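You operate a simulated robot arm through the tools that you are given. There is no shell and no other tool.

You run a simulated robot arm. Do the job below in one go: nothing can be reset, and whatever is moved stays where it is left.

JOB
Put the jar in the GLASS bin, the tin in TINS, the card box in CARD.
Fine: lower each in gently; shut the bin drawer again. Where these are worked on the way, their far stop is far enough and under half their travel is too little: bin drawer.

Only the result counts: the job must be done as asked and must still hold three seconds after the hand-in. Knocking over, shifting, dropping, spilling or breaking anything else fails it.

ROBOT AND FRAMES
A 7-joint arm with a four-finger gripper, fixed in place. Base frame: the origin is on the floor under the middle of its stand, x ahead of it, y to its left, z up. Readings come in mm, degrees, newtons and seconds.
It reaches about 1223 mm from its shoulder. Its first joint turns from -69.0 to 172.0 degrees. Payload 3.67 kg.
The tool frame sits at the grasp point between the pads (the TCP): z along the fingers, y along the line on which they close. The tips reach 28 mm beyond it. The gripper opens to 112 mm; its body begins 73 mm behind the TCP.
Orientation is that of the tool frame in the base frame, as a unit quaternion [x, y, z, w]. With the fingers straight down and closing along the base's y, the tool's x points along the base's -x, its y along +y and its z along -z.

CONTROLS
- The arm moves only by the tool move_arm. Its argument "steps" is a list of rows, each a list of 7 numbers: the shift along the tool's x, y, z in mm, then the turn, a rotation vector about the tool's x, y, z in degrees, then the gripper command, from -1 (shut) to 1 (fully open), values between in proportion. In form: [[tx, ty, tz, ax, ay, az, gripper], ...]. A call has 1 to 20 rows; each row is the pose to reach, as a shift and turn from the pose commanded when the call began, along the tool's axes at that moment. Rows are played at 5 a second. More than 50 mm and 8.6 degrees between two rows, or a gripper value outside its range, and nothing of the call is played. A pose out of reach is approached as far as the arm can. The call stops where the force on the tool passes 40 N (or 10 N more than at its start, if that is more) or the arm is blocked; 0.2 s more then pass. Each finger travels about 102.5 mm/s and halts on what it meets, pressing with about 26 N; the grip force reading is that of the motor and also rises with nothing between the fingers. The clock runs only during rows and for 0.2 s after the last one: add rows that repeat a pose to give the fingers time. The reply holds the time, the measured pose of the TCP, the force on the tool along the base axes, the opening and the grip force, in the units named above and with some noise, with the torque about the TCP (base axes, N m) and any sound that the robot's microphone picked up, and new pictures: "pictures" is both (left out), scene, wrist or none.
- Cameras (640 x 400 px; columns grow to the right, rows downward): "scene" is fixed at [220.5, -648.7, 1249.8]; the picture's right is [0.57, -0.82, 0.00], its down [-0.34, -0.23, -0.91] and it looks along [0.75, 0.52, -0.41] (base axes); focal length 238 px, centre (320, 200). "wrist" rides on the gripper at [60, -18, -104] in the tool frame; the picture's right is [0.29, 0.96, 0.00], its down [-0.80, 0.24, -0.55] and it looks along [-0.53, 0.16, 0.83] (tool axes); focal length 234 px, centre (320, 200).
- raise_lower(by): slides the trunk up (or, below 0, down) by that many mm; the arm rides with it, the base frame stays. It gives what a move gives, with no picture.
- probe_pixels(camera, pixels): for up to 12 pixels [column, row] of the newest picture of that camera ("zoom" is the newest enlarged one), the place [x, y, z] in the base frame of the surface seen there, good to about 2 mm. It takes no simulated time.
- close_up(camera, box): a new picture of the part [left, top, right, bottom] of that camera's present view, enlarged. It takes no simulated time.
- hand_in(): hands the job in; it is judged then, once.

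Leave the gripper open and the arm clear of the work at the hand-in unless told otherwise.

The tools are called after "Call:" as a command line: name --pt "numbers of a row" for each row, then --argument value for the rest, lists and objects as JSON in quotes. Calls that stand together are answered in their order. move_arm: Moves the arm, as the interface text tells. Its arguments: {"type":"object","properties":{"steps":{"type":"array"},"pictures":{"type":"string","enum":["both","scene","wrist","none"]}},"required":["steps"]} The other tools are called the same way: raise_lower (by) moves the trunk up or down; probe_pixels (camera, pixels) gives the place of the surface under pixels of a picture; close_up (camera, box) takes an enlarged picture of a part of a camera's view; hand_in () hands the job in.

At the start:

```text
t: 0.0
ee_pos: [828.5, -296.3, 1180.4]
orientation: [-0.001, 1.0, 0.0, 0.0]
force: [0.3, 0.4, -0.4]
moment: [-0.02, 0.01, -0.01]
width: 112.0
finger_force: 0.1
trunk travel left (down, up): [-450.0, 390.0]
```

scene: 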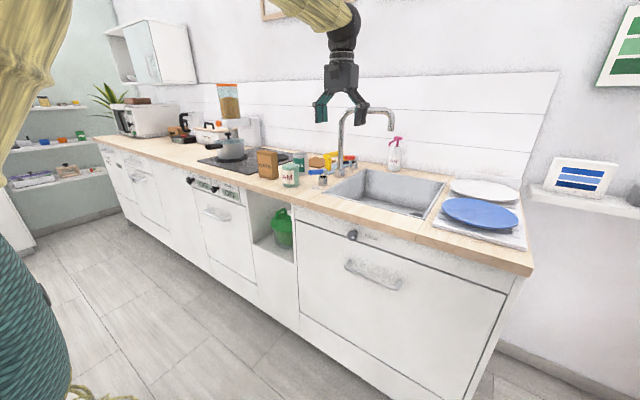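
wrist: 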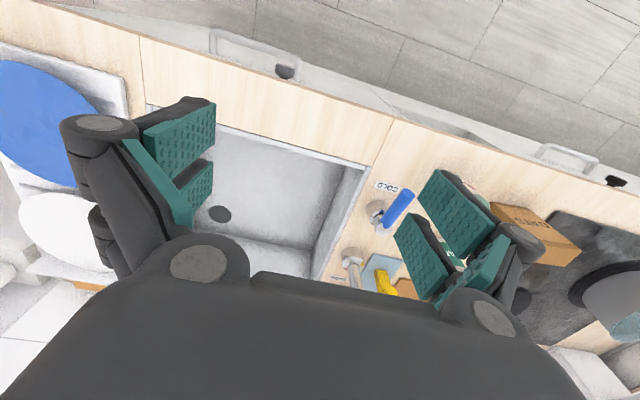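

I see a kitchen counter with a sink, a card-like box near (268,165), a jar or tin near (290,175), and a drawer front with a handle near (373,275). I'll take close-ups to identify the items and the bin drawer.

Call:
close_up --camera "scene" --box '[220, 120, 420, 245]'

Call:
close_up --camera "scene" --box '[280, 200, 540, 400]'

Call:
close_up --camera "scene" --box '[90, 80, 250, 240]'

```text
3.20 times, centred on (320, 182) of scene
```

zoom: 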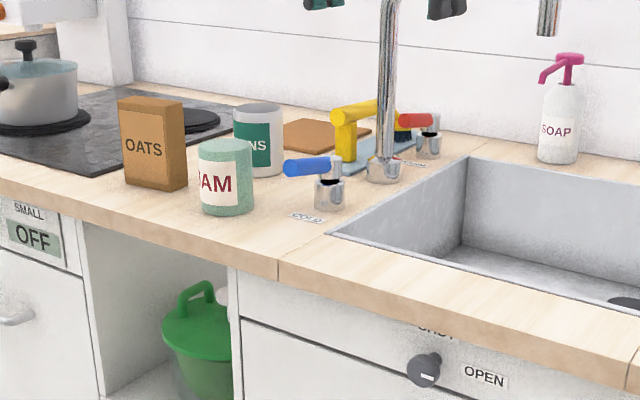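

```text
2.00 times, centred on (410, 300) of scene
```

zoom: 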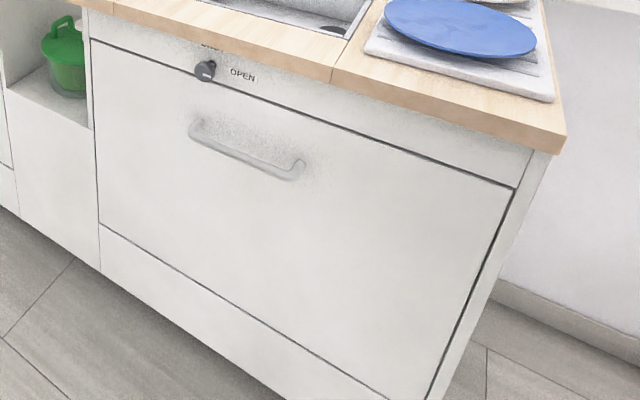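

```text
2.50 times, centred on (170, 160) of scene
```

zoom: 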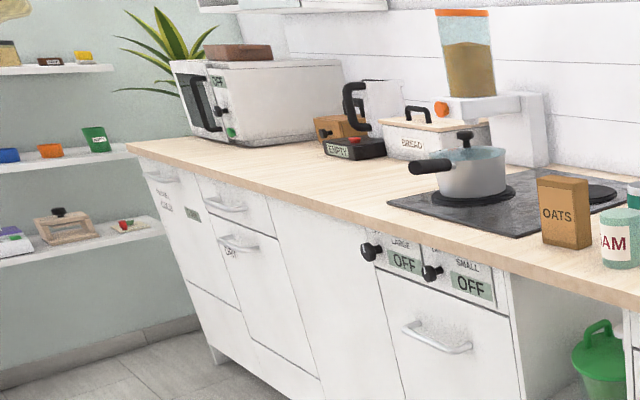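

The jar (JAM), the tin (green/white, "...NS") and the card box (OATS) stand together by the hob. The large drawer under the sink has a knob with SHUT/OPEN labels, which looks like a latch. I'll look closer at the knob at (352,236) and the handle.

Call:
close_up --camera "scene" --box '[328, 220, 392, 260]'

Call:
probe_pixels --camera "scene" --pixels '[[352, 236], [348, 263], [399, 287], [373, 276], [298, 209], [502, 295], [300, 311], [268, 170], [290, 178], [299, 160], [533, 272], [400, 310]]'

```text
10.00 times, centred on (360, 240) of scene
```

zoom: 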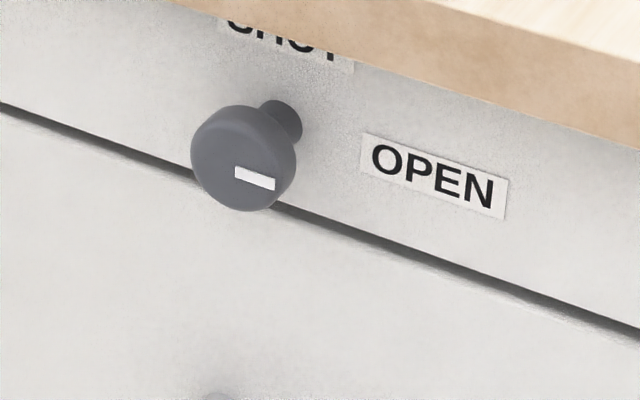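

```text
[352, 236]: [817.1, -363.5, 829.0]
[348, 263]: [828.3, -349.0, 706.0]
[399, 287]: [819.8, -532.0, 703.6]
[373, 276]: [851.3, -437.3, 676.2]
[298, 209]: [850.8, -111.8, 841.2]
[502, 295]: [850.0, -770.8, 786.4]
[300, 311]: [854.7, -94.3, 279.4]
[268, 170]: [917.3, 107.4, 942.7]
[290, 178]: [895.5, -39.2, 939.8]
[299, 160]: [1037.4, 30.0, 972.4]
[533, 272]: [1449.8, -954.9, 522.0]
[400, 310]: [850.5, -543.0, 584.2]
```

The knob's white mark already points to OPEN, so the latch should be free. Next I'll measure the handle bar, the counter edge and the items, using closer zooms.

Call:
close_up --camera "scene" --box '[336, 250, 416, 300]'

Call:
probe_pixels --camera "scene" --pixels '[[346, 262], [350, 264], [360, 270], [375, 278], [390, 286], [397, 284], [330, 212], [330, 222], [420, 240], [420, 252], [350, 237], [368, 238]]'

```text
8.00 times, centred on (376, 275) of scene
```

zoom: 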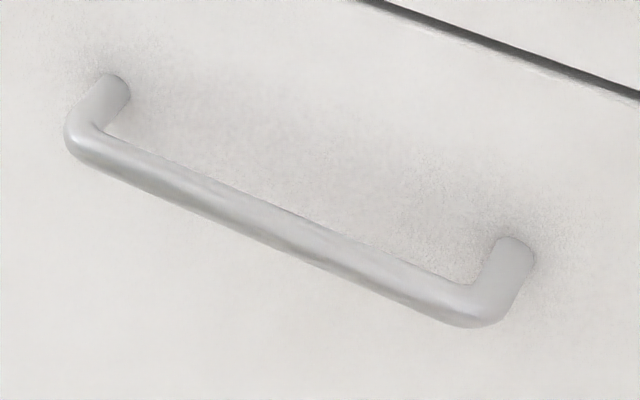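

```text
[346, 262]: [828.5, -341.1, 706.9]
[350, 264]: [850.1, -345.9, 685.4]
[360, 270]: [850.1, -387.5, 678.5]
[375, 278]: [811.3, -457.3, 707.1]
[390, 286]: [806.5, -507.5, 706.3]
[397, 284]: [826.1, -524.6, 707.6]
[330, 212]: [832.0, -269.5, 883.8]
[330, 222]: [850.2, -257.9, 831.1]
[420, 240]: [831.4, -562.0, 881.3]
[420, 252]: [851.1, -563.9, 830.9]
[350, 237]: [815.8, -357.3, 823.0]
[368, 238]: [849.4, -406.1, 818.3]
```

I'll probe the handle bar directly in the zoomed picture to get its cross-section.

Call:
probe_pixels --camera "zoom" --pixels '[[90, 135], [95, 150], [250, 208], [246, 220], [240, 232], [350, 255], [345, 265], [340, 277], [460, 300], [455, 312], [118, 90], [515, 260]]'

```text
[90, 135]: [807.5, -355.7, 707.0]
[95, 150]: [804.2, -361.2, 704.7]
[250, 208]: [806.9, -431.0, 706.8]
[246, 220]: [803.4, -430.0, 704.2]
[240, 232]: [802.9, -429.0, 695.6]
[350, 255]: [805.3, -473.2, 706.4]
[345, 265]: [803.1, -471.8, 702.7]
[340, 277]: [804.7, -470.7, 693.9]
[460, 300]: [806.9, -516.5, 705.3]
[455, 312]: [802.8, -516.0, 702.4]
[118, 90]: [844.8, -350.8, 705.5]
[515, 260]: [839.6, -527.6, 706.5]
```

The bar centre is near x≈810, y≈-437, z≈700, about 15 mm thick, with a 32 mm gap to the front at x=850. I'll back the hand away from the counter and start tilting the fingers forward (towards +x) so I can take the handle.

Call:
move_arm --pt "30 0 0 0 -7 0 0.5" --pt "60 0 0 0 -14 0 0.5" --pt "90 0 0 0 -21 0 0.5" --pt "120 0 0 0 -28 0 0.5" --pt "150 0 0 0 -35 0 0.5" --pt "180 0 0 0 -42 0 0.5" --pt "210 0 0 0 -49 0 0.5" --pt "240 0 0 0 -56 0 0.5" --pt "270 0 0 0 -63 0 0.5" --pt "300 0 0 0 -70 0 0.5"

```text
t: 1.4
ee_pos: [689.4, -369.4, 1133.2]
orientation: [0.05, 0.943, 0.084, 0.318]
force: [-0.2, 0.8, -0.3]
moment: [-0.05, 0.02, -0.04]
width: 84.2
finger_force: 0.1
out of reach, approached as far as the arm can: row 5, 6
trunk travel left (down, up): [-450.0, 390.0]
stopped in row 6: the arm was blocked; the commanded pose is now the measured one
```

scene: 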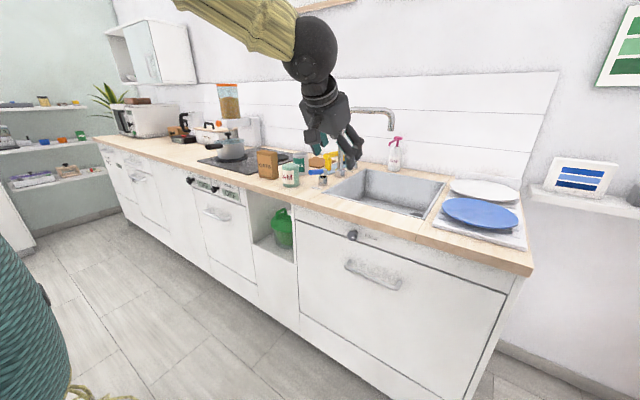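
wrist: 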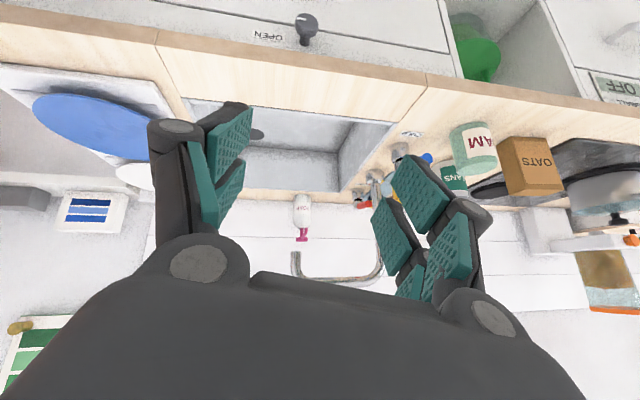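

The tilt stopped at about 38° from vertical on an arm limit. The counter front is at x=831 and the hand is at x≈690, so it's clear. I'll lower the trunk to change the arm geometry, then take a fresh look.

Call:
raise_lower --by -300

```text
t: 4.3
ee_pos: [688.5, -371.6, 833.7]
orientation: [0.051, 0.943, 0.085, 0.317]
force: [-0.4, 0.1, 0.5]
moment: [-0.05, -0.01, -0.02]
width: 84.0
finger_force: 0.0
trunk travel left (down, up): [-150.0, 690.0]
```

I'll make a tiny no-move step to get fresh pictures after lowering.

Call:
move_arm --pt "0 0 0 0 0 0 0.5"

```text
t: 4.8
ee_pos: [687.8, -372.2, 832.8]
orientation: [0.052, 0.943, 0.083, 0.317]
force: [-1.0, 0.1, 0.7]
moment: [0.01, 0.01, 0.0]
width: 83.8
finger_force: 0.0
trunk travel left (down, up): [-150.0, 690.0]
```

scene: 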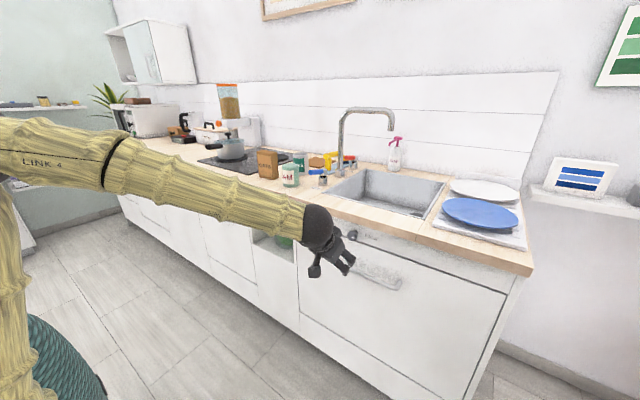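
wrist: 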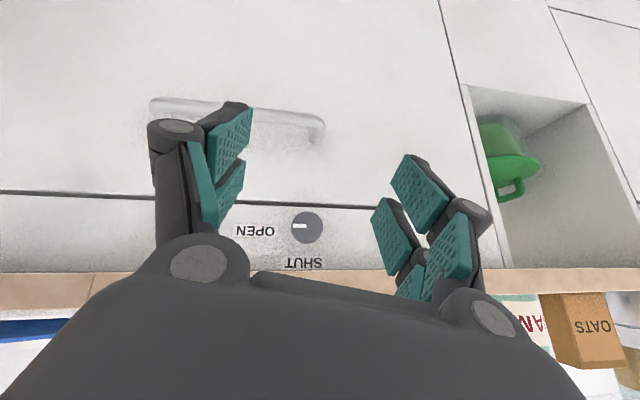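

The arm is now clearly visible. I'll probe a few points on the links to understand its posture.

Call:
probe_pixels --camera "scene" --pixels '[[10, 150], [60, 160], [115, 165], [200, 190], [300, 222], [320, 225], [5, 220], [15, 300], [20, 370], [60, 360], [330, 250], [90, 390]]'

Call:
close_up --camera "scene" --box '[0, 100, 200, 400]'

```text
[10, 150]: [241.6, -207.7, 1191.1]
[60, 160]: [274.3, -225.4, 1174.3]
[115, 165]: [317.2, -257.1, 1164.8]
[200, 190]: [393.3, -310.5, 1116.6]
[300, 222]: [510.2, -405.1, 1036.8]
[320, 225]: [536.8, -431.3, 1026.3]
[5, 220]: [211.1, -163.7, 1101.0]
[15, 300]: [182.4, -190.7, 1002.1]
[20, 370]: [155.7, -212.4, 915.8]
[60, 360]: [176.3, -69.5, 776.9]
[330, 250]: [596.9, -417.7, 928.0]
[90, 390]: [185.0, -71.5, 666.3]
```

```text
1.33 times, centred on (100, 250) of scene
```

zoom: 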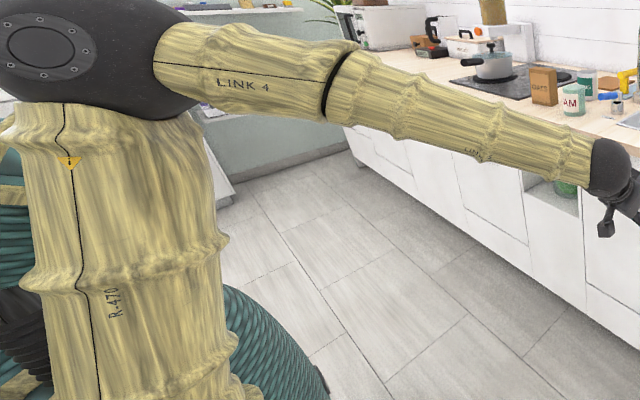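

Call:
close_up --camera "scene" --box '[-200, 100, 120, 400]'

```text
refused: -200 is not a number from 0 to 640
```

Call:
close_up --camera "scene" --box '[0, 0, 40, 400]'

```text
1.00 times, centred on (20, 200) of scene (not enlarged: the box is as wide or as high as the picture)
```

zoom: 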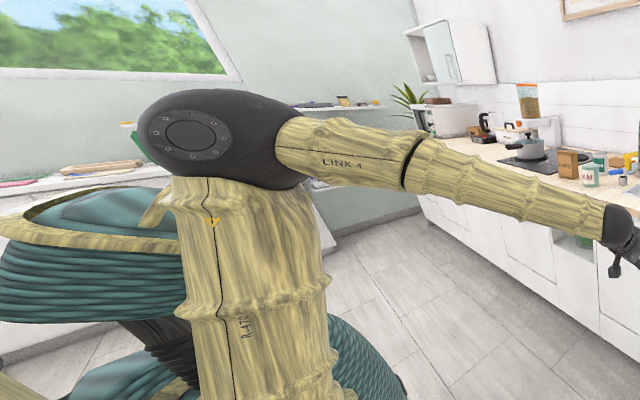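

Call:
probe_pixels --camera "zoom" --pixels '[[190, 130], [260, 140], [230, 220], [245, 300], [270, 380], [100, 210], [40, 280], [350, 370], [160, 340], [150, 390], [20, 390], [100, 385]]'

```text
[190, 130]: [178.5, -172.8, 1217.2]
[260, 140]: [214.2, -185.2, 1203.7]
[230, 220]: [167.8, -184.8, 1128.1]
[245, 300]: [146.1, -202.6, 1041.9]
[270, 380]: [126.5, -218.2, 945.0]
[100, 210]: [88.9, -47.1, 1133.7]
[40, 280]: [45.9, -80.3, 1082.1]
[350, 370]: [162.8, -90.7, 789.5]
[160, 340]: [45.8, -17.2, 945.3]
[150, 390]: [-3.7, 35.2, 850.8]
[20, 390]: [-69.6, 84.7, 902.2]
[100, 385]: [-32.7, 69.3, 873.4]
```

The arm is in an elbow-up posture, and the wrist seems to have hit a roll limit. For the handle I need the fingers closing in the vertical plane anyway, so I'll roll the hand +90° about its own axis here in free air.

Call:
move_arm --pt "0 0 0 0 0 8 0.5" --pt "0 0 0 0 0 16 0.5" --pt "0 0 0 0 0 24 0.5" --pt "0 0 0 0 0 32 0.5" --pt "0 0 0 0 0 40 0.5" --pt "0 0 0 0 0 48 0.5" --pt "0 0 0 0 0 56 0.5" --pt "0 0 0 0 0 64 0.5" --pt "0 0 0 0 0 72 0.5" --pt "0 0 0 0 0 80 0.5"

```text
t: 7.0
ee_pos: [688.8, -370.0, 833.7]
orientation: [0.645, 0.69, 0.267, 0.191]
force: [-0.1, 0.9, -1.2]
moment: [-0.01, 0.03, 0.0]
width: 83.8
finger_force: 0.0
trunk travel left (down, up): [-150.0, 690.0]
```

scene: 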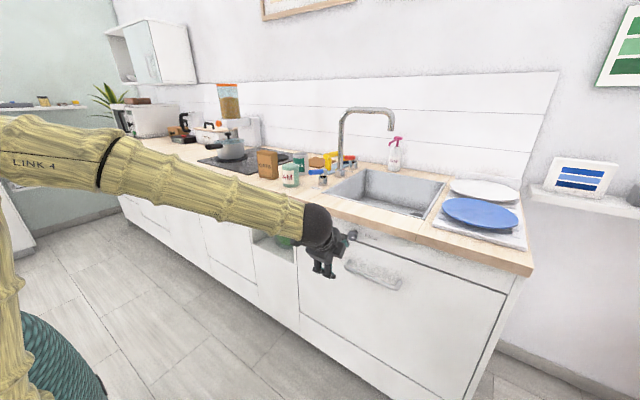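
wrist: 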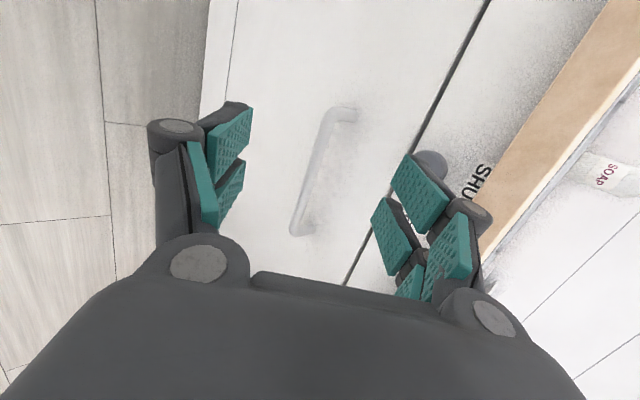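

The roll worked and the fingers now close in a near-vertical plane. Next I'll pitch the fingers up to about 20° below horizontal, pointing straight at the drawer front.

Call:
move_arm --pt "0 0 0 -6.4 -1.4 -0.1 0.2" --pt "0 0 0 -12.8 -2.9 -0.2 0.2" --pt "0 0 0 -19.2 -4.3 -0.3 0.2" --pt "0 0 0 -25.6 -5.8 -0.5 0.2" --pt "0 0 0 -32.1 -7.2 -0.6 0.2"

```text
t: 8.3
ee_pos: [689.3, -384.3, 808.9]
orientation: [0.596, 0.572, 0.411, 0.385]
force: [-0.2, 0.5, 0.4]
moment: [-0.01, 0.02, 0.01]
width: 67.5
finger_force: 0.1
trunk travel left (down, up): [-150.0, 690.0]
stopped in row 5: the arm was blocked; the commanded pose is now the measured one
```

scene: 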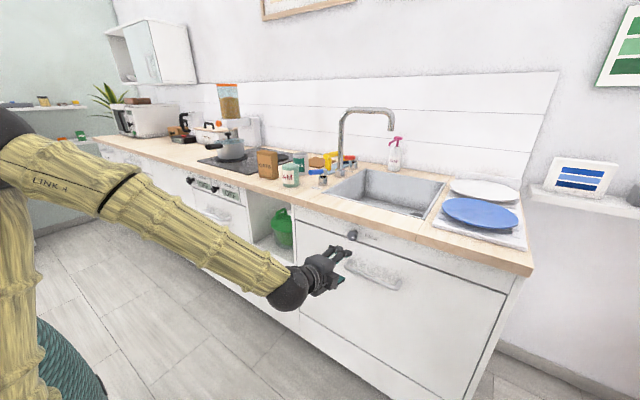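
wrist: 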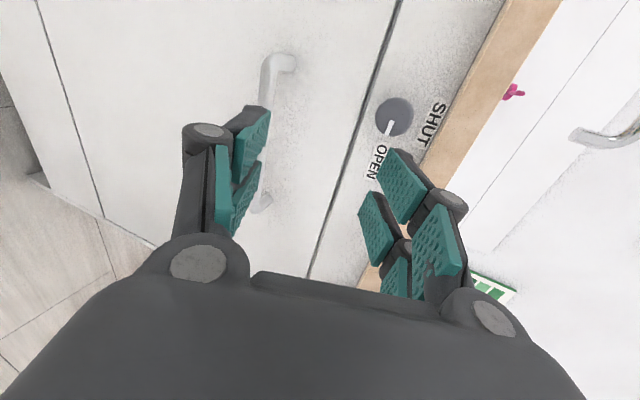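

The fingers now point forward at about 21° below horizontal. I'll lower the trunk 87 mm to bring the hand to handle height.

Call:
raise_lower --by -87

```text
t: 9.6
ee_pos: [690.3, -385.0, 724.3]
orientation: [0.596, 0.572, 0.41, 0.386]
force: [-0.3, 0.3, 0.2]
moment: [0.01, 0.0, 0.0]
width: 67.1
finger_force: 0.1
trunk travel left (down, up): [-63.0, 777.0]
```

Now I'll shift forward and to the right to a pre-grasp pose about 60 mm short of the bar.

Call:
move_arm --pt "-15 6 15 0 0 0 0.2" --pt "-30 12 30 0 0 0 0.2" --pt "-45 18 45 0 0 0 0.0" --pt "-59.5 24.4 59.5 0 0 0 0.0" --pt "-59.5 24.4 59.5 0 0 0 0.0"

```text
t: 10.8
ee_pos: [754.7, -441.7, 721.8]
orientation: [0.595, 0.573, 0.409, 0.388]
force: [-0.8, 0.0, -0.8]
moment: [-0.02, -0.02, -0.01]
width: 56.1
finger_force: 0.0
trunk travel left (down, up): [-63.0, 777.0]
```

scene: 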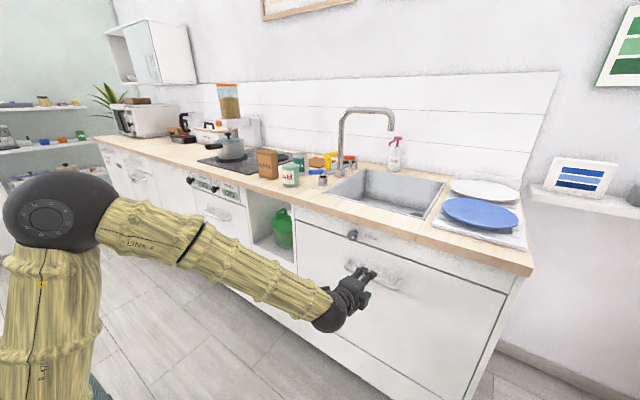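
wrist: 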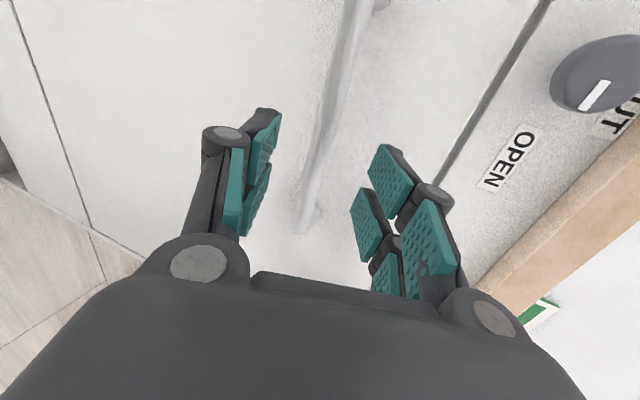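

The bar sits between the two finger pairs in the wrist view. I'll narrow the opening to about 40 mm and advance 47 mm along the fingers.

Call:
move_arm --pt "0 0 12 0 0 0 -0.3" --pt "0 0 24 0 0 0 -0.3" --pt "0 0 36 0 0 0 -0.3" --pt "0 0 47 0 0 0 -0.3" --pt "0 0 47 0 0 0 -0.3"

```text
t: 12.0
ee_pos: [796.9, -442.8, 705.3]
orientation: [0.594, 0.574, 0.409, 0.388]
force: [-0.4, -0.3, -0.6]
moment: [-0.02, 0.0, -0.01]
width: 39.1
finger_force: 0.1
trunk travel left (down, up): [-63.0, 777.0]
```

scene: 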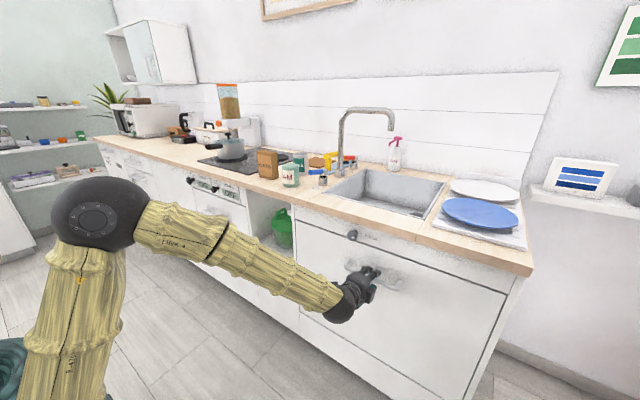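
wrist: 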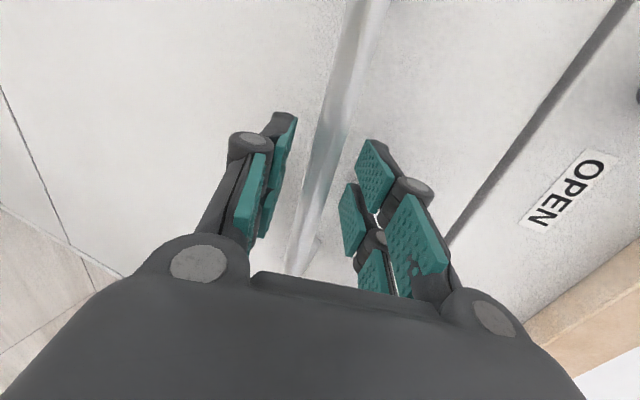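

The bar is centred between the pads and there was no contact. Closing the gripper on it now.

Call:
move_arm --pt "0 0 0 0 0 0 -0.7" --pt "0 0 0 0 0 0 -1" --pt "0 0 0 0 0 0 -1" --pt "0 0 0 0 0 0 -1" --pictures "wrist"

```text
t: 13.0
ee_pos: [796.9, -442.0, 704.4]
orientation: [0.594, 0.574, 0.409, 0.387]
force: [-3.7, 1.0, -4.8]
moment: [-2.12, 0.09, 0.92]
width: 16.5
finger_force: 44.8
trunk travel left (down, up): [-63.0, 777.0]
```

wrist: 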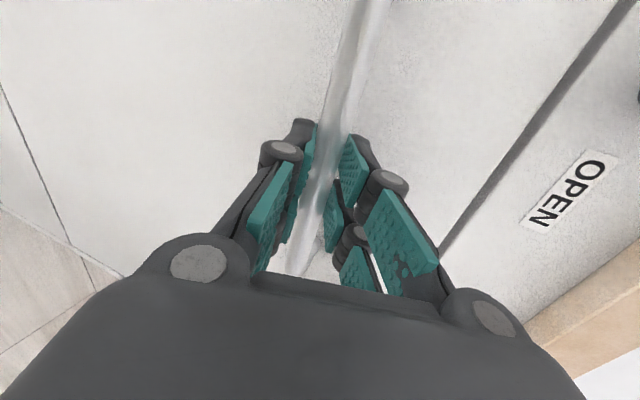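

Gripped (16.5 mm wide, force up). Now a gentle pull of 40 mm straight back along −x.

Call:
move_arm --pt "-0.1 -3.7 -9.3 0 0 0 -1" --pt "-0.1 -7.3 -18.6 0 0 0 -1" --pt "-0.2 -11 -27.9 0 0 0 -1" --pt "-0.3 -14.6 -37.2 0 0 0 -1"

```text
t: 14.0
ee_pos: [757.2, -441.7, 704.5]
orientation: [0.594, 0.574, 0.409, 0.388]
force: [-1.2, 1.2, -6.5]
moment: [-2.1, 0.06, 0.72]
width: 16.9
finger_force: 45.0
trunk travel left (down, up): [-63.0, 777.0]
```

scene: 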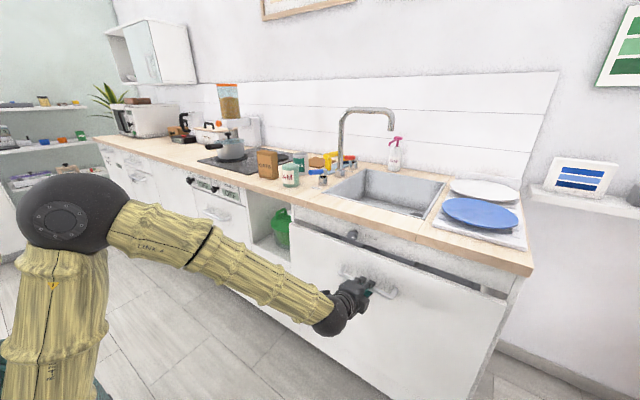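
wrist: 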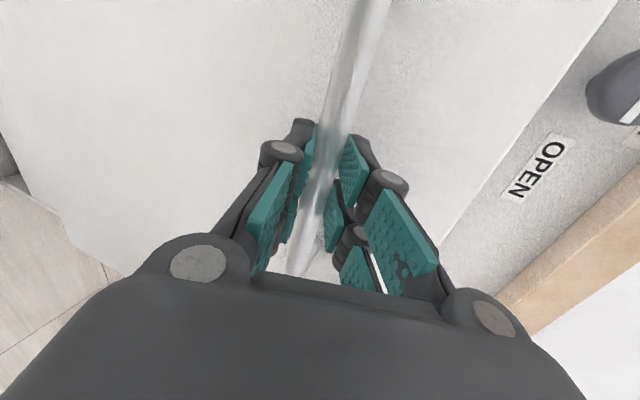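

The drawer slides out freely. I'll continue pulling, 120 mm more.

Call:
move_arm --pt "-0.1 -5.5 -14 0 0 0 -1" --pt "-0.2 -11 -27.9 0 0 0 -1" --pt "-0.3 -16.5 -41.9 0 0 0 -1" --pt "-0.4 -21.9 -55.8 0 0 0 -1" --pt "-0.5 -27.4 -69.8 0 0 0 -1" --pt "-0.6 -32.9 -83.7 0 0 0 -1" --pt "-0.7 -38.4 -97.7 0 0 0 -1" --pt "-0.8 -43.9 -111.6 0 0 0 -1"

```text
t: 15.8
ee_pos: [637.4, -442.1, 704.4]
orientation: [0.594, 0.573, 0.41, 0.388]
force: [-2.8, -1.0, 1.6]
moment: [-1.67, 0.09, 1.6]
width: 17.2
finger_force: 44.9
trunk travel left (down, up): [-63.0, 777.0]
```

scene: 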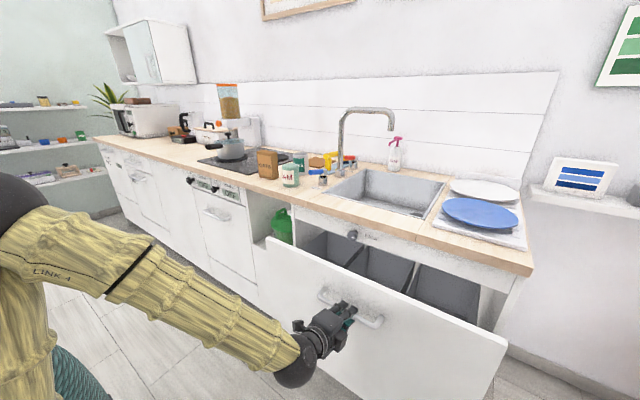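
wrist: 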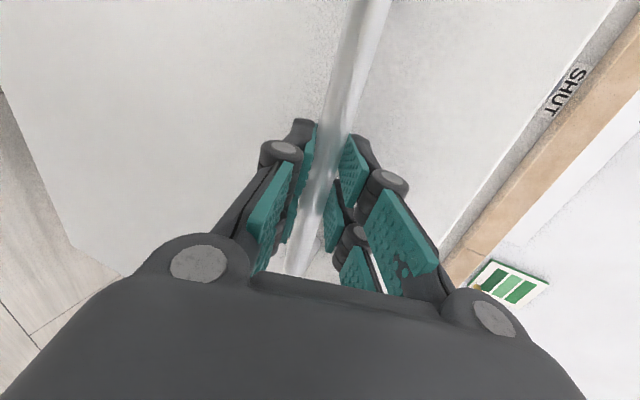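

The drawer is 160 mm out and I can see three dark bins inside. Continuing to pull.

Call:
move_arm --pt "-0.1 -5.5 -14 0 0 0 -1" --pt "-0.2 -11 -27.9 0 0 0 -1" --pt "-0.3 -16.5 -41.9 0 0 0 -1" --pt "-0.4 -21.9 -55.8 0 0 0 -1" --pt "-0.5 -27.4 -69.8 0 0 0 -1" --pt "-0.6 -32.9 -83.7 0 0 0 -1" --pt "-0.7 -38.4 -97.7 0 0 0 -1"

```text
t: 17.1
ee_pos: [557.3, -443.3, 704.8]
orientation: [0.595, 0.571, 0.416, 0.383]
force: [3.6, 12.8, 28.3]
moment: [-1.6, -0.28, 2.33]
width: 17.4
finger_force: 45.2
trunk travel left (down, up): [-63.0, 777.0]
stopped in row 6: the force on the tool passed its limit at 48 N (the readings are from after the stop); the commanded pose is now the measured one
```

scene: 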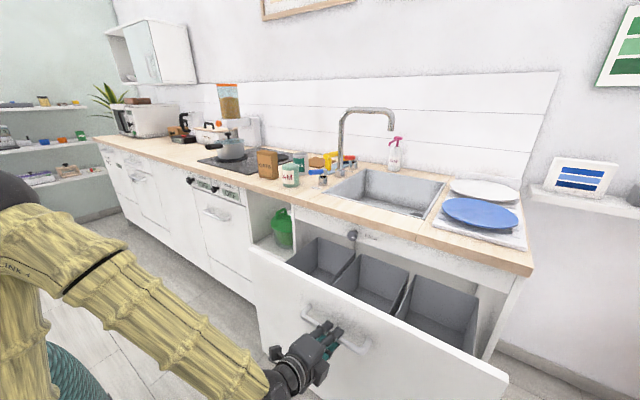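
wrist: 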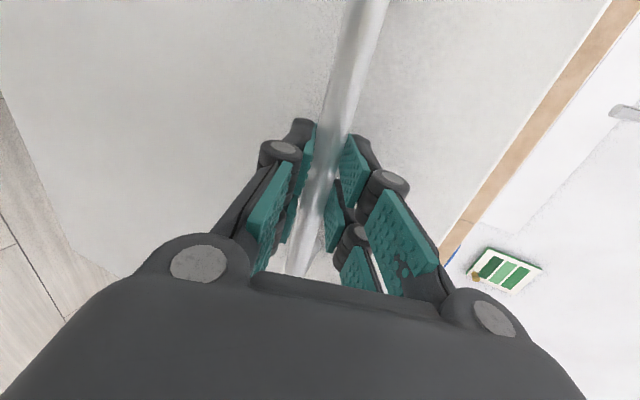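

The pull stopped with an upward force, about 240 mm out. This may be an arm limit rather than the drawer stop. I'll look at the bins closely before doing more.

Call:
close_up --camera "scene" --box '[260, 220, 520, 382]'

Call:
probe_pixels --camera "scene" --pixels '[[290, 262], [352, 258], [408, 282], [470, 300], [340, 285], [395, 312], [470, 350], [380, 330], [270, 250], [495, 375], [320, 262], [440, 320]]'

```text
2.46 times, centred on (390, 301) of scene
```

zoom: 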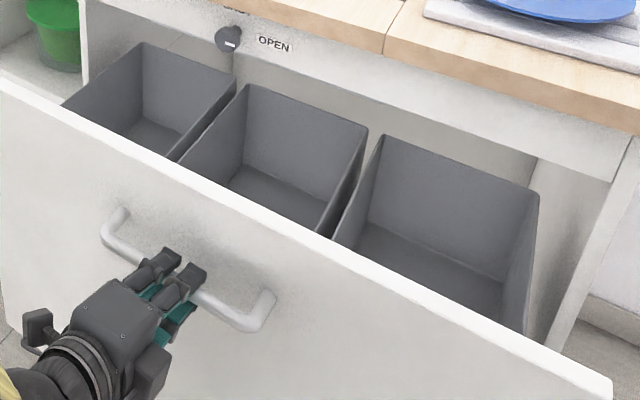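

```text
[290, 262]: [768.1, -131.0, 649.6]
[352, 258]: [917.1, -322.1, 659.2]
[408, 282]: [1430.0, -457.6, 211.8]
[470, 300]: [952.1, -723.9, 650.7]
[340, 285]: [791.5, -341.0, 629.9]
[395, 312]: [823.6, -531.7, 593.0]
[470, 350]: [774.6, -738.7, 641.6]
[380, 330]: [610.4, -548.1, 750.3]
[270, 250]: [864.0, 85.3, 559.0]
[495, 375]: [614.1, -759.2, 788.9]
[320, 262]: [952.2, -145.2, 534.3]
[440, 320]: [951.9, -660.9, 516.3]
```

Three bins: roughly y −120..−330, −335..−535 and −540..−780, with rims near z≈660. I can't see labels yet. I'll open the fingers and back off the handle along the finger axis.

Call:
move_arm --pt "0 0 0 0 0 0 -0.6" --pt "0 0 0 0 0 0 -0.3" --pt "0 0 0 0 0 0 -0.3" --pt "0 0 -10 0 0 0 -0.3" --pt "0 0 -20 0 0 0 -0.3" --pt "0 0 -30 0 0 0 -0.3"

```text
t: 18.5
ee_pos: [527.5, -450.9, 697.4]
orientation: [0.61, 0.563, 0.417, 0.369]
force: [0.8, 2.2, 12.9]
moment: [-0.34, -0.32, 0.16]
width: 45.9
finger_force: 6.7
trunk travel left (down, up): [-63.0, 777.0]
```

scene: 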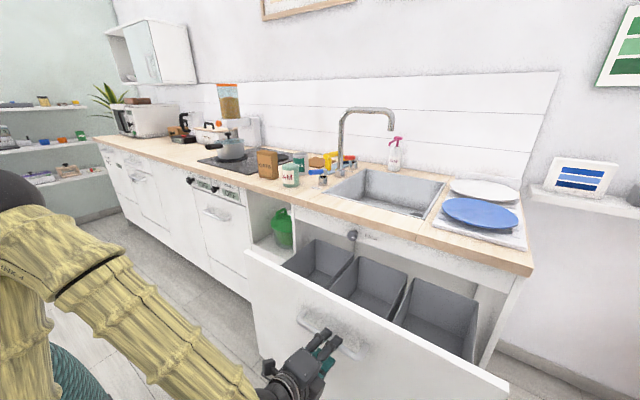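
wrist: 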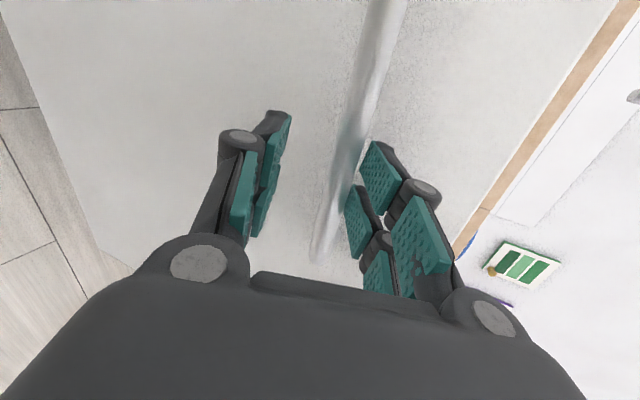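

The bar is now touching the upper finger pair because the hand sagged a little. I'll lift the hand slightly along its y (upward) to centre on the bar, then retreat further.

Call:
move_arm --pt "0 6 0 0 0 0 -0.1" --pt "0 12 -4 0 0 0 -0.1" --pt "0 12 -14 0 0 0 -0.1" --pt "0 12 -24 0 0 0 -0.1"

Call:
probe_pixels --camera "scene" --pixels '[[270, 300], [470, 380], [258, 255], [385, 318], [400, 325], [356, 270], [350, 290]]'

```text
t: 19.7
ee_pos: [509.1, -462.8, 702.3]
orientation: [0.624, 0.55, 0.428, 0.352]
force: [-0.2, 0.9, 0.0]
moment: [0.01, 0.01, 0.0]
width: 50.4
finger_force: 0.0
trunk travel left (down, up): [-63.0, 777.0]
stopped in row 4: the arm was blocked; the commanded pose is now the measured one
```

scene: 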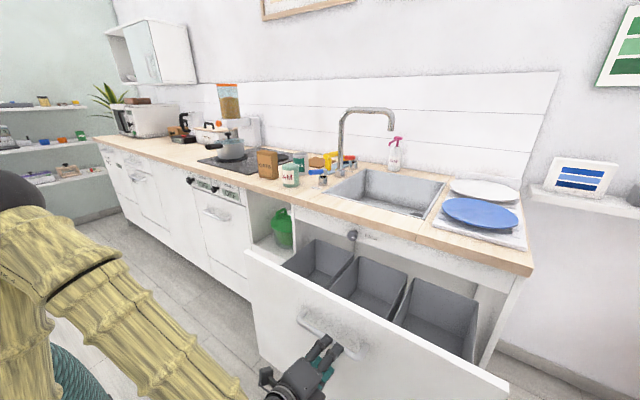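
wrist: 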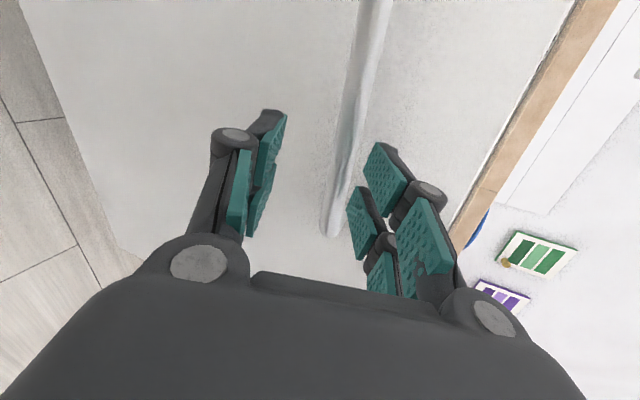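

```text
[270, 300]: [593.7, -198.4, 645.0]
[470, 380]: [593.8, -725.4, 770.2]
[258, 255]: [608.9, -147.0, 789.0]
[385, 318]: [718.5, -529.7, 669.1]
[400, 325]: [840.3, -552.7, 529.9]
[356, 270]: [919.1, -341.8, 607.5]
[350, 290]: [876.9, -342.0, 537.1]
```

The handle is released; the drawer front is at x≈594 (about 256 mm out) and its top edge is at z≈789. Fingertips (x≈535) are clear of the bar (x≥546). I'll raise the trunk to lift the hand up in front of the panel, then point the fingers down.

Call:
raise_lower --by 330

```text
t: 23.0
ee_pos: [509.0, -462.5, 1032.0]
orientation: [0.624, 0.549, 0.429, 0.353]
force: [0.0, -0.3, 0.1]
moment: [0.01, -0.01, 0.05]
width: 50.4
finger_force: 0.0
trunk travel left (down, up): [-393.0, 447.0]
```

Now I'll rotate the hand to point straight down with the closing line along x (so it can straddle the drawer front's top edge).

Call:
move_arm --pt "0 0 0 7.5 -0.7 -0.7 0" --pt "0 0 0 14.9 -1.5 -1.4 0" --pt "0 0 0 22.4 -2.2 -2.2 0" --pt "0 0 0 29.8 -2.9 -2.9 0" --pt "0 0 0 37.3 -3.7 -3.6 0" --pt "0 0 0 44.7 -4.4 -4.3 0" --pt "0 0 0 52.2 -5.1 -5.1 0" --pt "0 0 0 59.6 -5.9 -5.8 0" --pt "0 0 0 67.1 -6.6 -6.5 0"

```text
t: 25.0
ee_pos: [506.6, -466.1, 1031.5]
orientation: [0.708, 0.706, 0.013, -0.003]
force: [-0.3, -0.1, 0.6]
moment: [0.02, 0.03, -0.01]
width: 56.4
finger_force: 0.0
trunk travel left (down, up): [-393.0, 447.0]
```

scene: 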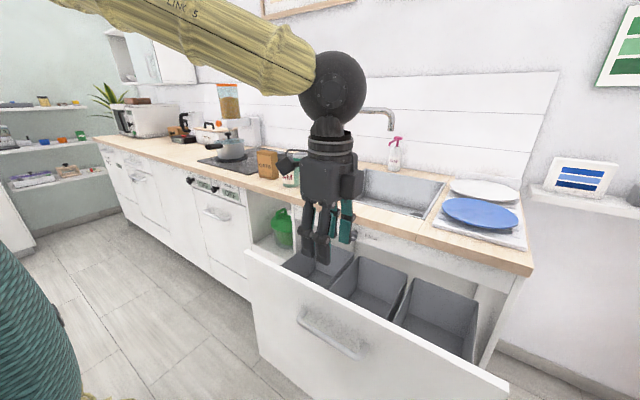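
wrist: 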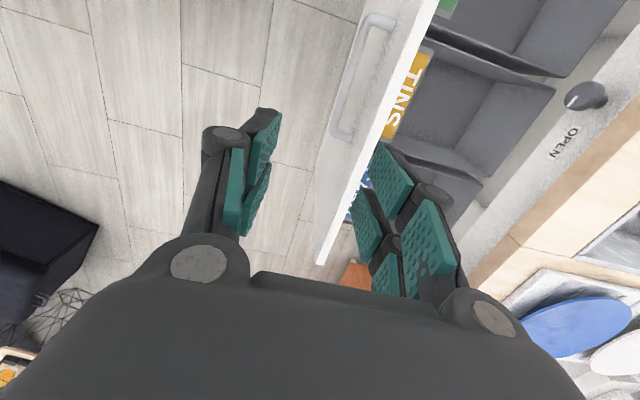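

The vertical pose is reached. In the wrist view I can see a yellow "TINS" label on the middle bin, with a green label above it and a blue one below. I'll zoom in on these labels and measure the panel top.

Call:
close_up --camera "wrist" --box '[300, 0, 560, 162]'

Call:
probe_pixels --camera "wrist" --pixels '[[405, 100], [420, 58], [388, 125], [450, 6], [360, 200], [400, 60], [390, 90], [375, 120], [428, 30], [440, 100], [480, 130], [340, 235]]'

```text
2.46 times, centred on (430, 81) of wrist
```

zoom: 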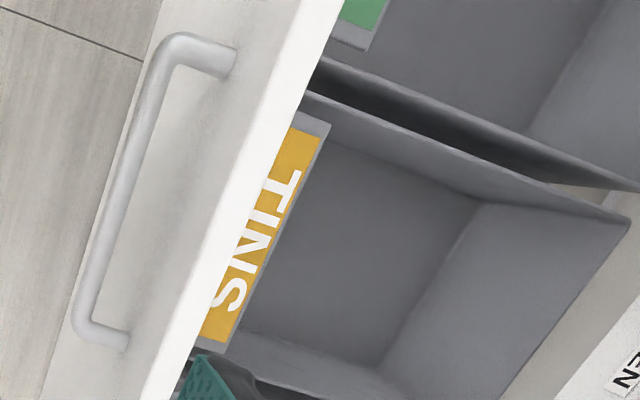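

```text
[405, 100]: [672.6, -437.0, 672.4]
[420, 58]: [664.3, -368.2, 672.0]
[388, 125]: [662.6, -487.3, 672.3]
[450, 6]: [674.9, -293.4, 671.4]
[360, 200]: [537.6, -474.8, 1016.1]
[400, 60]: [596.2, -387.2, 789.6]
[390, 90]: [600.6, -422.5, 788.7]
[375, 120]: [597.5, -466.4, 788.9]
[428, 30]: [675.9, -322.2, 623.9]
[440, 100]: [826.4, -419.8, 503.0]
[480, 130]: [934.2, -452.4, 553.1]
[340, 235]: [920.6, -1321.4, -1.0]
```

The labels are flat ledges at z≈672 at each bin's front rim, well below the panel top (z≈789, x≈594–612). So I can straddle the panel's top edge without touching the bins. I'll move over the panel first.

Call:
move_arm --pt "5 24 0 0 0 0 0.25" --pt "10 48 0 0 0 0 0.25" --pt "15 72 0 0 0 0 0.25" --pt "20.4 93 0 0 0 0 0.25" --pt "20.4 93 0 0 0 0 0.25"

```text
t: 26.2
ee_pos: [603.4, -441.3, 1033.7]
orientation: [0.706, 0.708, -0.002, 0.004]
force: [-1.1, 0.5, 0.5]
moment: [-0.01, -0.05, 0.02]
width: 70.2
finger_force: 0.0
trunk travel left (down, up): [-393.0, 447.0]
```

scene: 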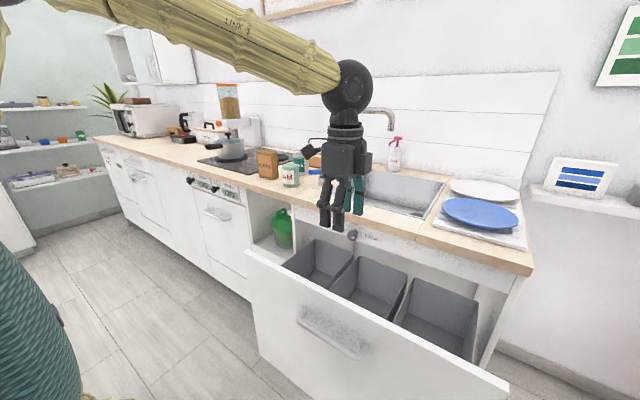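
wrist: 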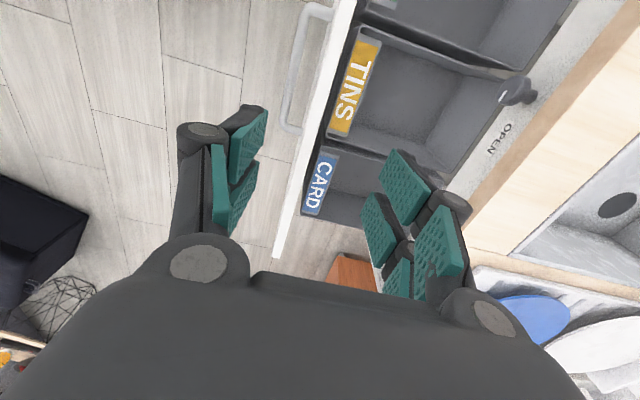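

The middle bin is TINS and the right-most (−y) is CARD, so GLASS should be the left one with the green label. I'll lower the trunk 200 mm so the tips stop just above the panel top.

Call:
raise_lower --by -200

```text
t: 28.3
ee_pos: [603.3, -440.6, 834.7]
orientation: [0.706, 0.708, -0.003, 0.004]
force: [-0.1, -0.1, -0.3]
moment: [-0.01, 0.03, -0.01]
width: 70.0
finger_force: 0.1
trunk travel left (down, up): [-193.0, 647.0]
```

Now the last 58 mm down with the arm, straddling the panel's top edge.

Call:
move_arm --pt "0 0 15 0 0 0 0.25" --pt "0 0 30 0 0 0 0.25" --pt "0 0 45 0 0 0 0.25" --pt "0 0 58 0 0 0 0.25"

```text
t: 29.3
ee_pos: [602.0, -440.1, 776.0]
orientation: [0.707, 0.707, -0.002, 0.002]
force: [0.9, -0.2, 0.2]
moment: [0.02, 0.05, -0.02]
width: 69.8
finger_force: 0.0
trunk travel left (down, up): [-193.0, 647.0]
```

scene: 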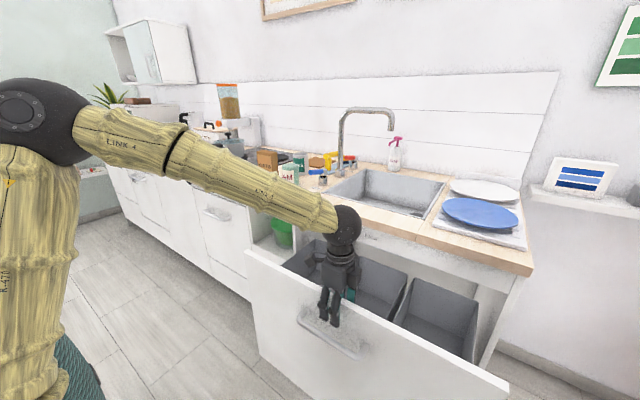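
wrist: 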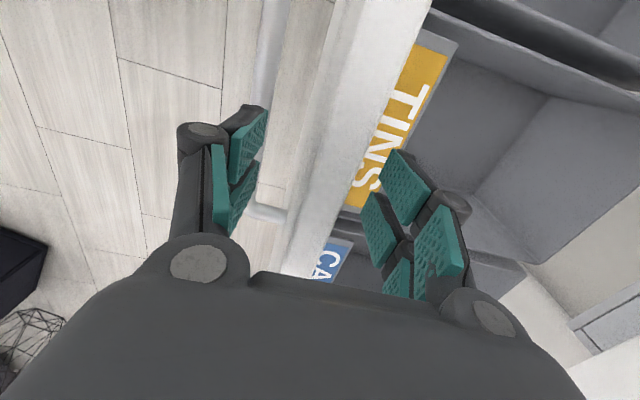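

The panel is centred between the finger pairs. I'll close on it and then pull back along −x (tool −y), in small steps, until the drawer's stop.

Call:
move_arm --pt "0 0 0 0 0 0 -0.4" --pt "0 0 0 0 0 0 -0.8" --pt "0 0 0 0 0 0 -1" --pt "0 0 0 0 0 0 -1" --pt "0 -10 0 0 0 0 -1" --pt "0 -20 0 0 0 0 -1" --pt "0 -30 0 0 0 0 -1" --pt "0 -40 0 0 0 0 -1" --pt "0 -50 0 0 0 0 -1" --pt "0 -60 0 0 0 0 -1"

```text
t: 31.5
ee_pos: [540.7, -440.3, 776.4]
orientation: [0.707, 0.707, -0.003, 0.004]
force: [-3.2, 9.6, 11.8]
moment: [0.68, -0.17, -0.75]
width: 20.0
finger_force: 45.0
trunk travel left (down, up): [-193.0, 647.0]
```

scene: 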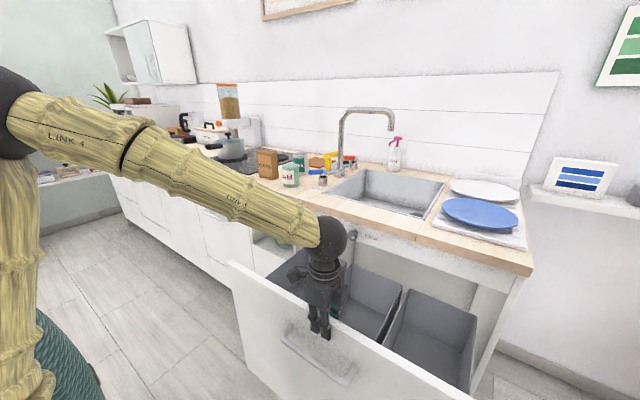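
wrist: 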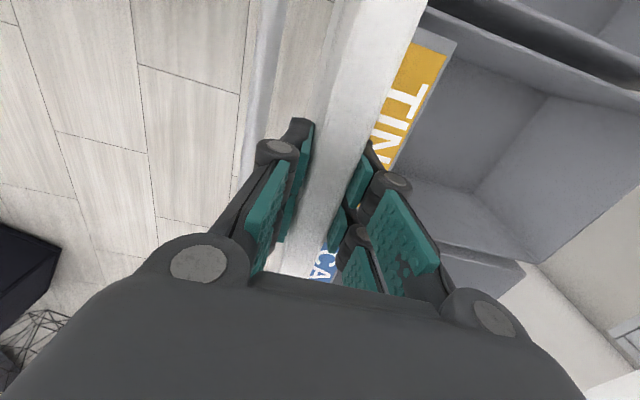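

It moved 61 mm freely (about 318 mm out now). Continuing to find the far stop.

Call:
move_arm --pt "0 -10 0 0 0 0 -1" --pt "0 -20 0 0 0 0 -1" --pt "0 -30 0 0 0 0 -1" --pt "0 -40 0 0 0 0 -1" --pt "0 -50 0 0 0 0 -1" --pt "0 -60 0 0 0 0 -1" --pt "0 -70 0 0 0 0 -1" --pt "0 -80 0 0 0 0 -1"

```text
t: 32.8
ee_pos: [499.3, -440.2, 776.2]
orientation: [0.707, 0.708, -0.001, 0.009]
force: [15.3, 2.6, -6.7]
moment: [0.14, -0.62, -0.9]
width: 20.4
finger_force: 45.0
trunk travel left (down, up): [-193.0, 647.0]
stopped in row 6: the force on the tool passed its limit at 52 N (the readings are from after the stop); the commanded pose is now the measured one
```

scene: 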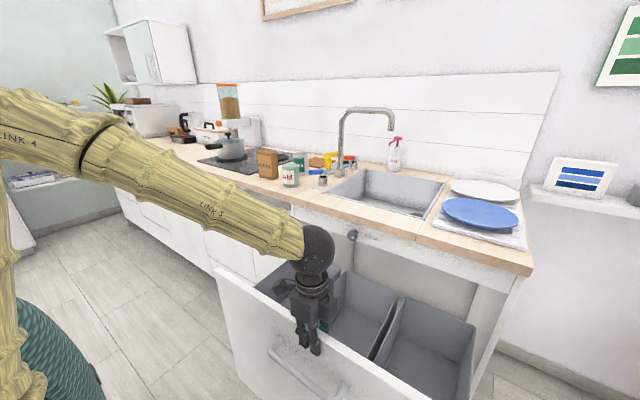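
wrist: 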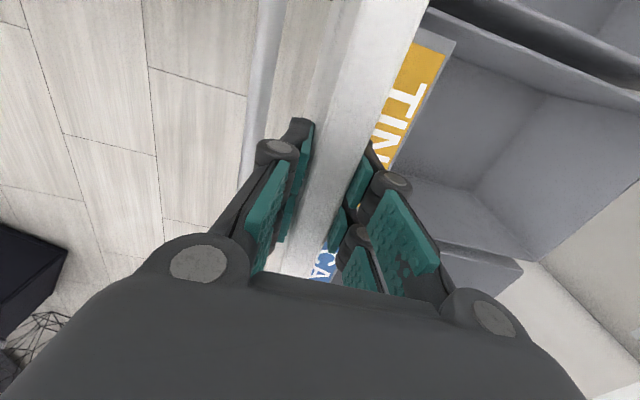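

A +x reaction force shows the drawer is at its far stop, about 360 mm out. I'll open the fingers and lift straight up.

Call:
move_arm --pt "0 0 0 0 0 0 -0.4" --pt "0 0 0 0 0 0 0.0" --pt "0 0 0 0 0 0 0.1" --pt "0 0 -15 0 0 0 0.1" --pt "0 0 -35 0 0 0 0.1" --pt "0 0 -60 0 0 0 0.1" --pictures "scene"

Call:
raise_lower --by 350

```text
t: 34.2
ee_pos: [496.4, -448.2, 823.0]
orientation: [0.709, 0.705, 0.007, -0.012]
force: [-0.1, -0.9, -0.4]
moment: [0.01, 0.0, 0.03]
width: 61.7
finger_force: 0.1
trunk travel left (down, up): [-193.0, 647.0]
```

scene: 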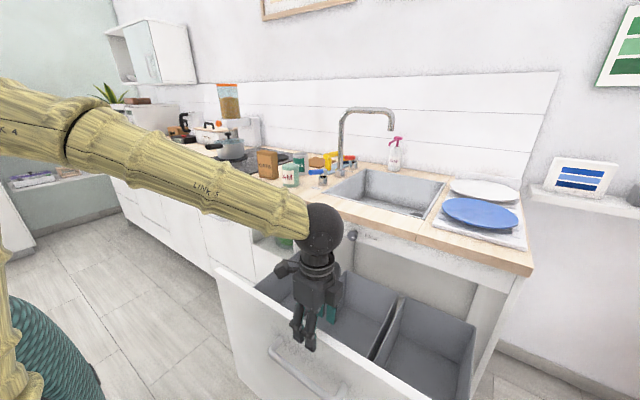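

```text
t: 37.6
ee_pos: [498.7, -448.2, 1173.0]
orientation: [0.709, 0.705, 0.006, -0.011]
force: [0.5, 0.3, 0.8]
moment: [-0.01, 0.02, 0.02]
width: 61.8
finger_force: 0.0
trunk travel left (down, up): [-543.0, 297.0]
```

I'll refresh the pictures with a null row and then measure the bins.

Call:
move_arm --pt "0 0 0 0 0 0 0.3"

```text
t: 38.0
ee_pos: [495.7, -447.4, 1173.8]
orientation: [0.709, 0.705, 0.006, -0.01]
force: [0.0, 0.0, -0.8]
moment: [0.0, -0.02, -0.01]
width: 73.2
finger_force: 0.1
trunk travel left (down, up): [-543.0, 297.0]
```

scene: 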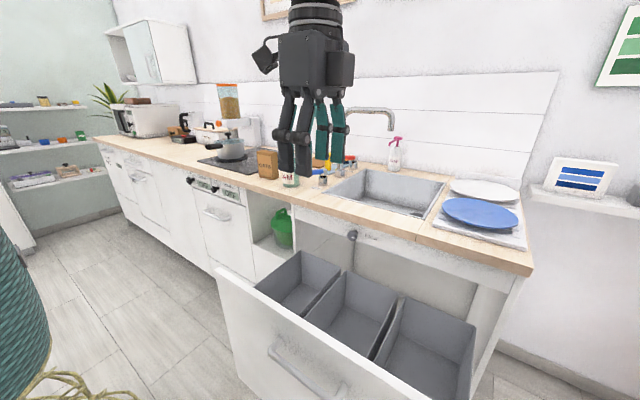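
wrist: 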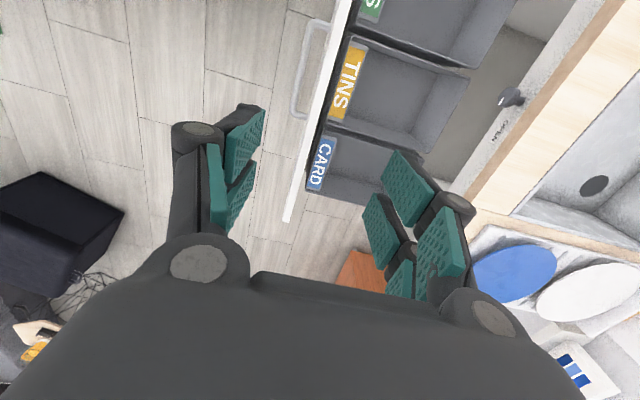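

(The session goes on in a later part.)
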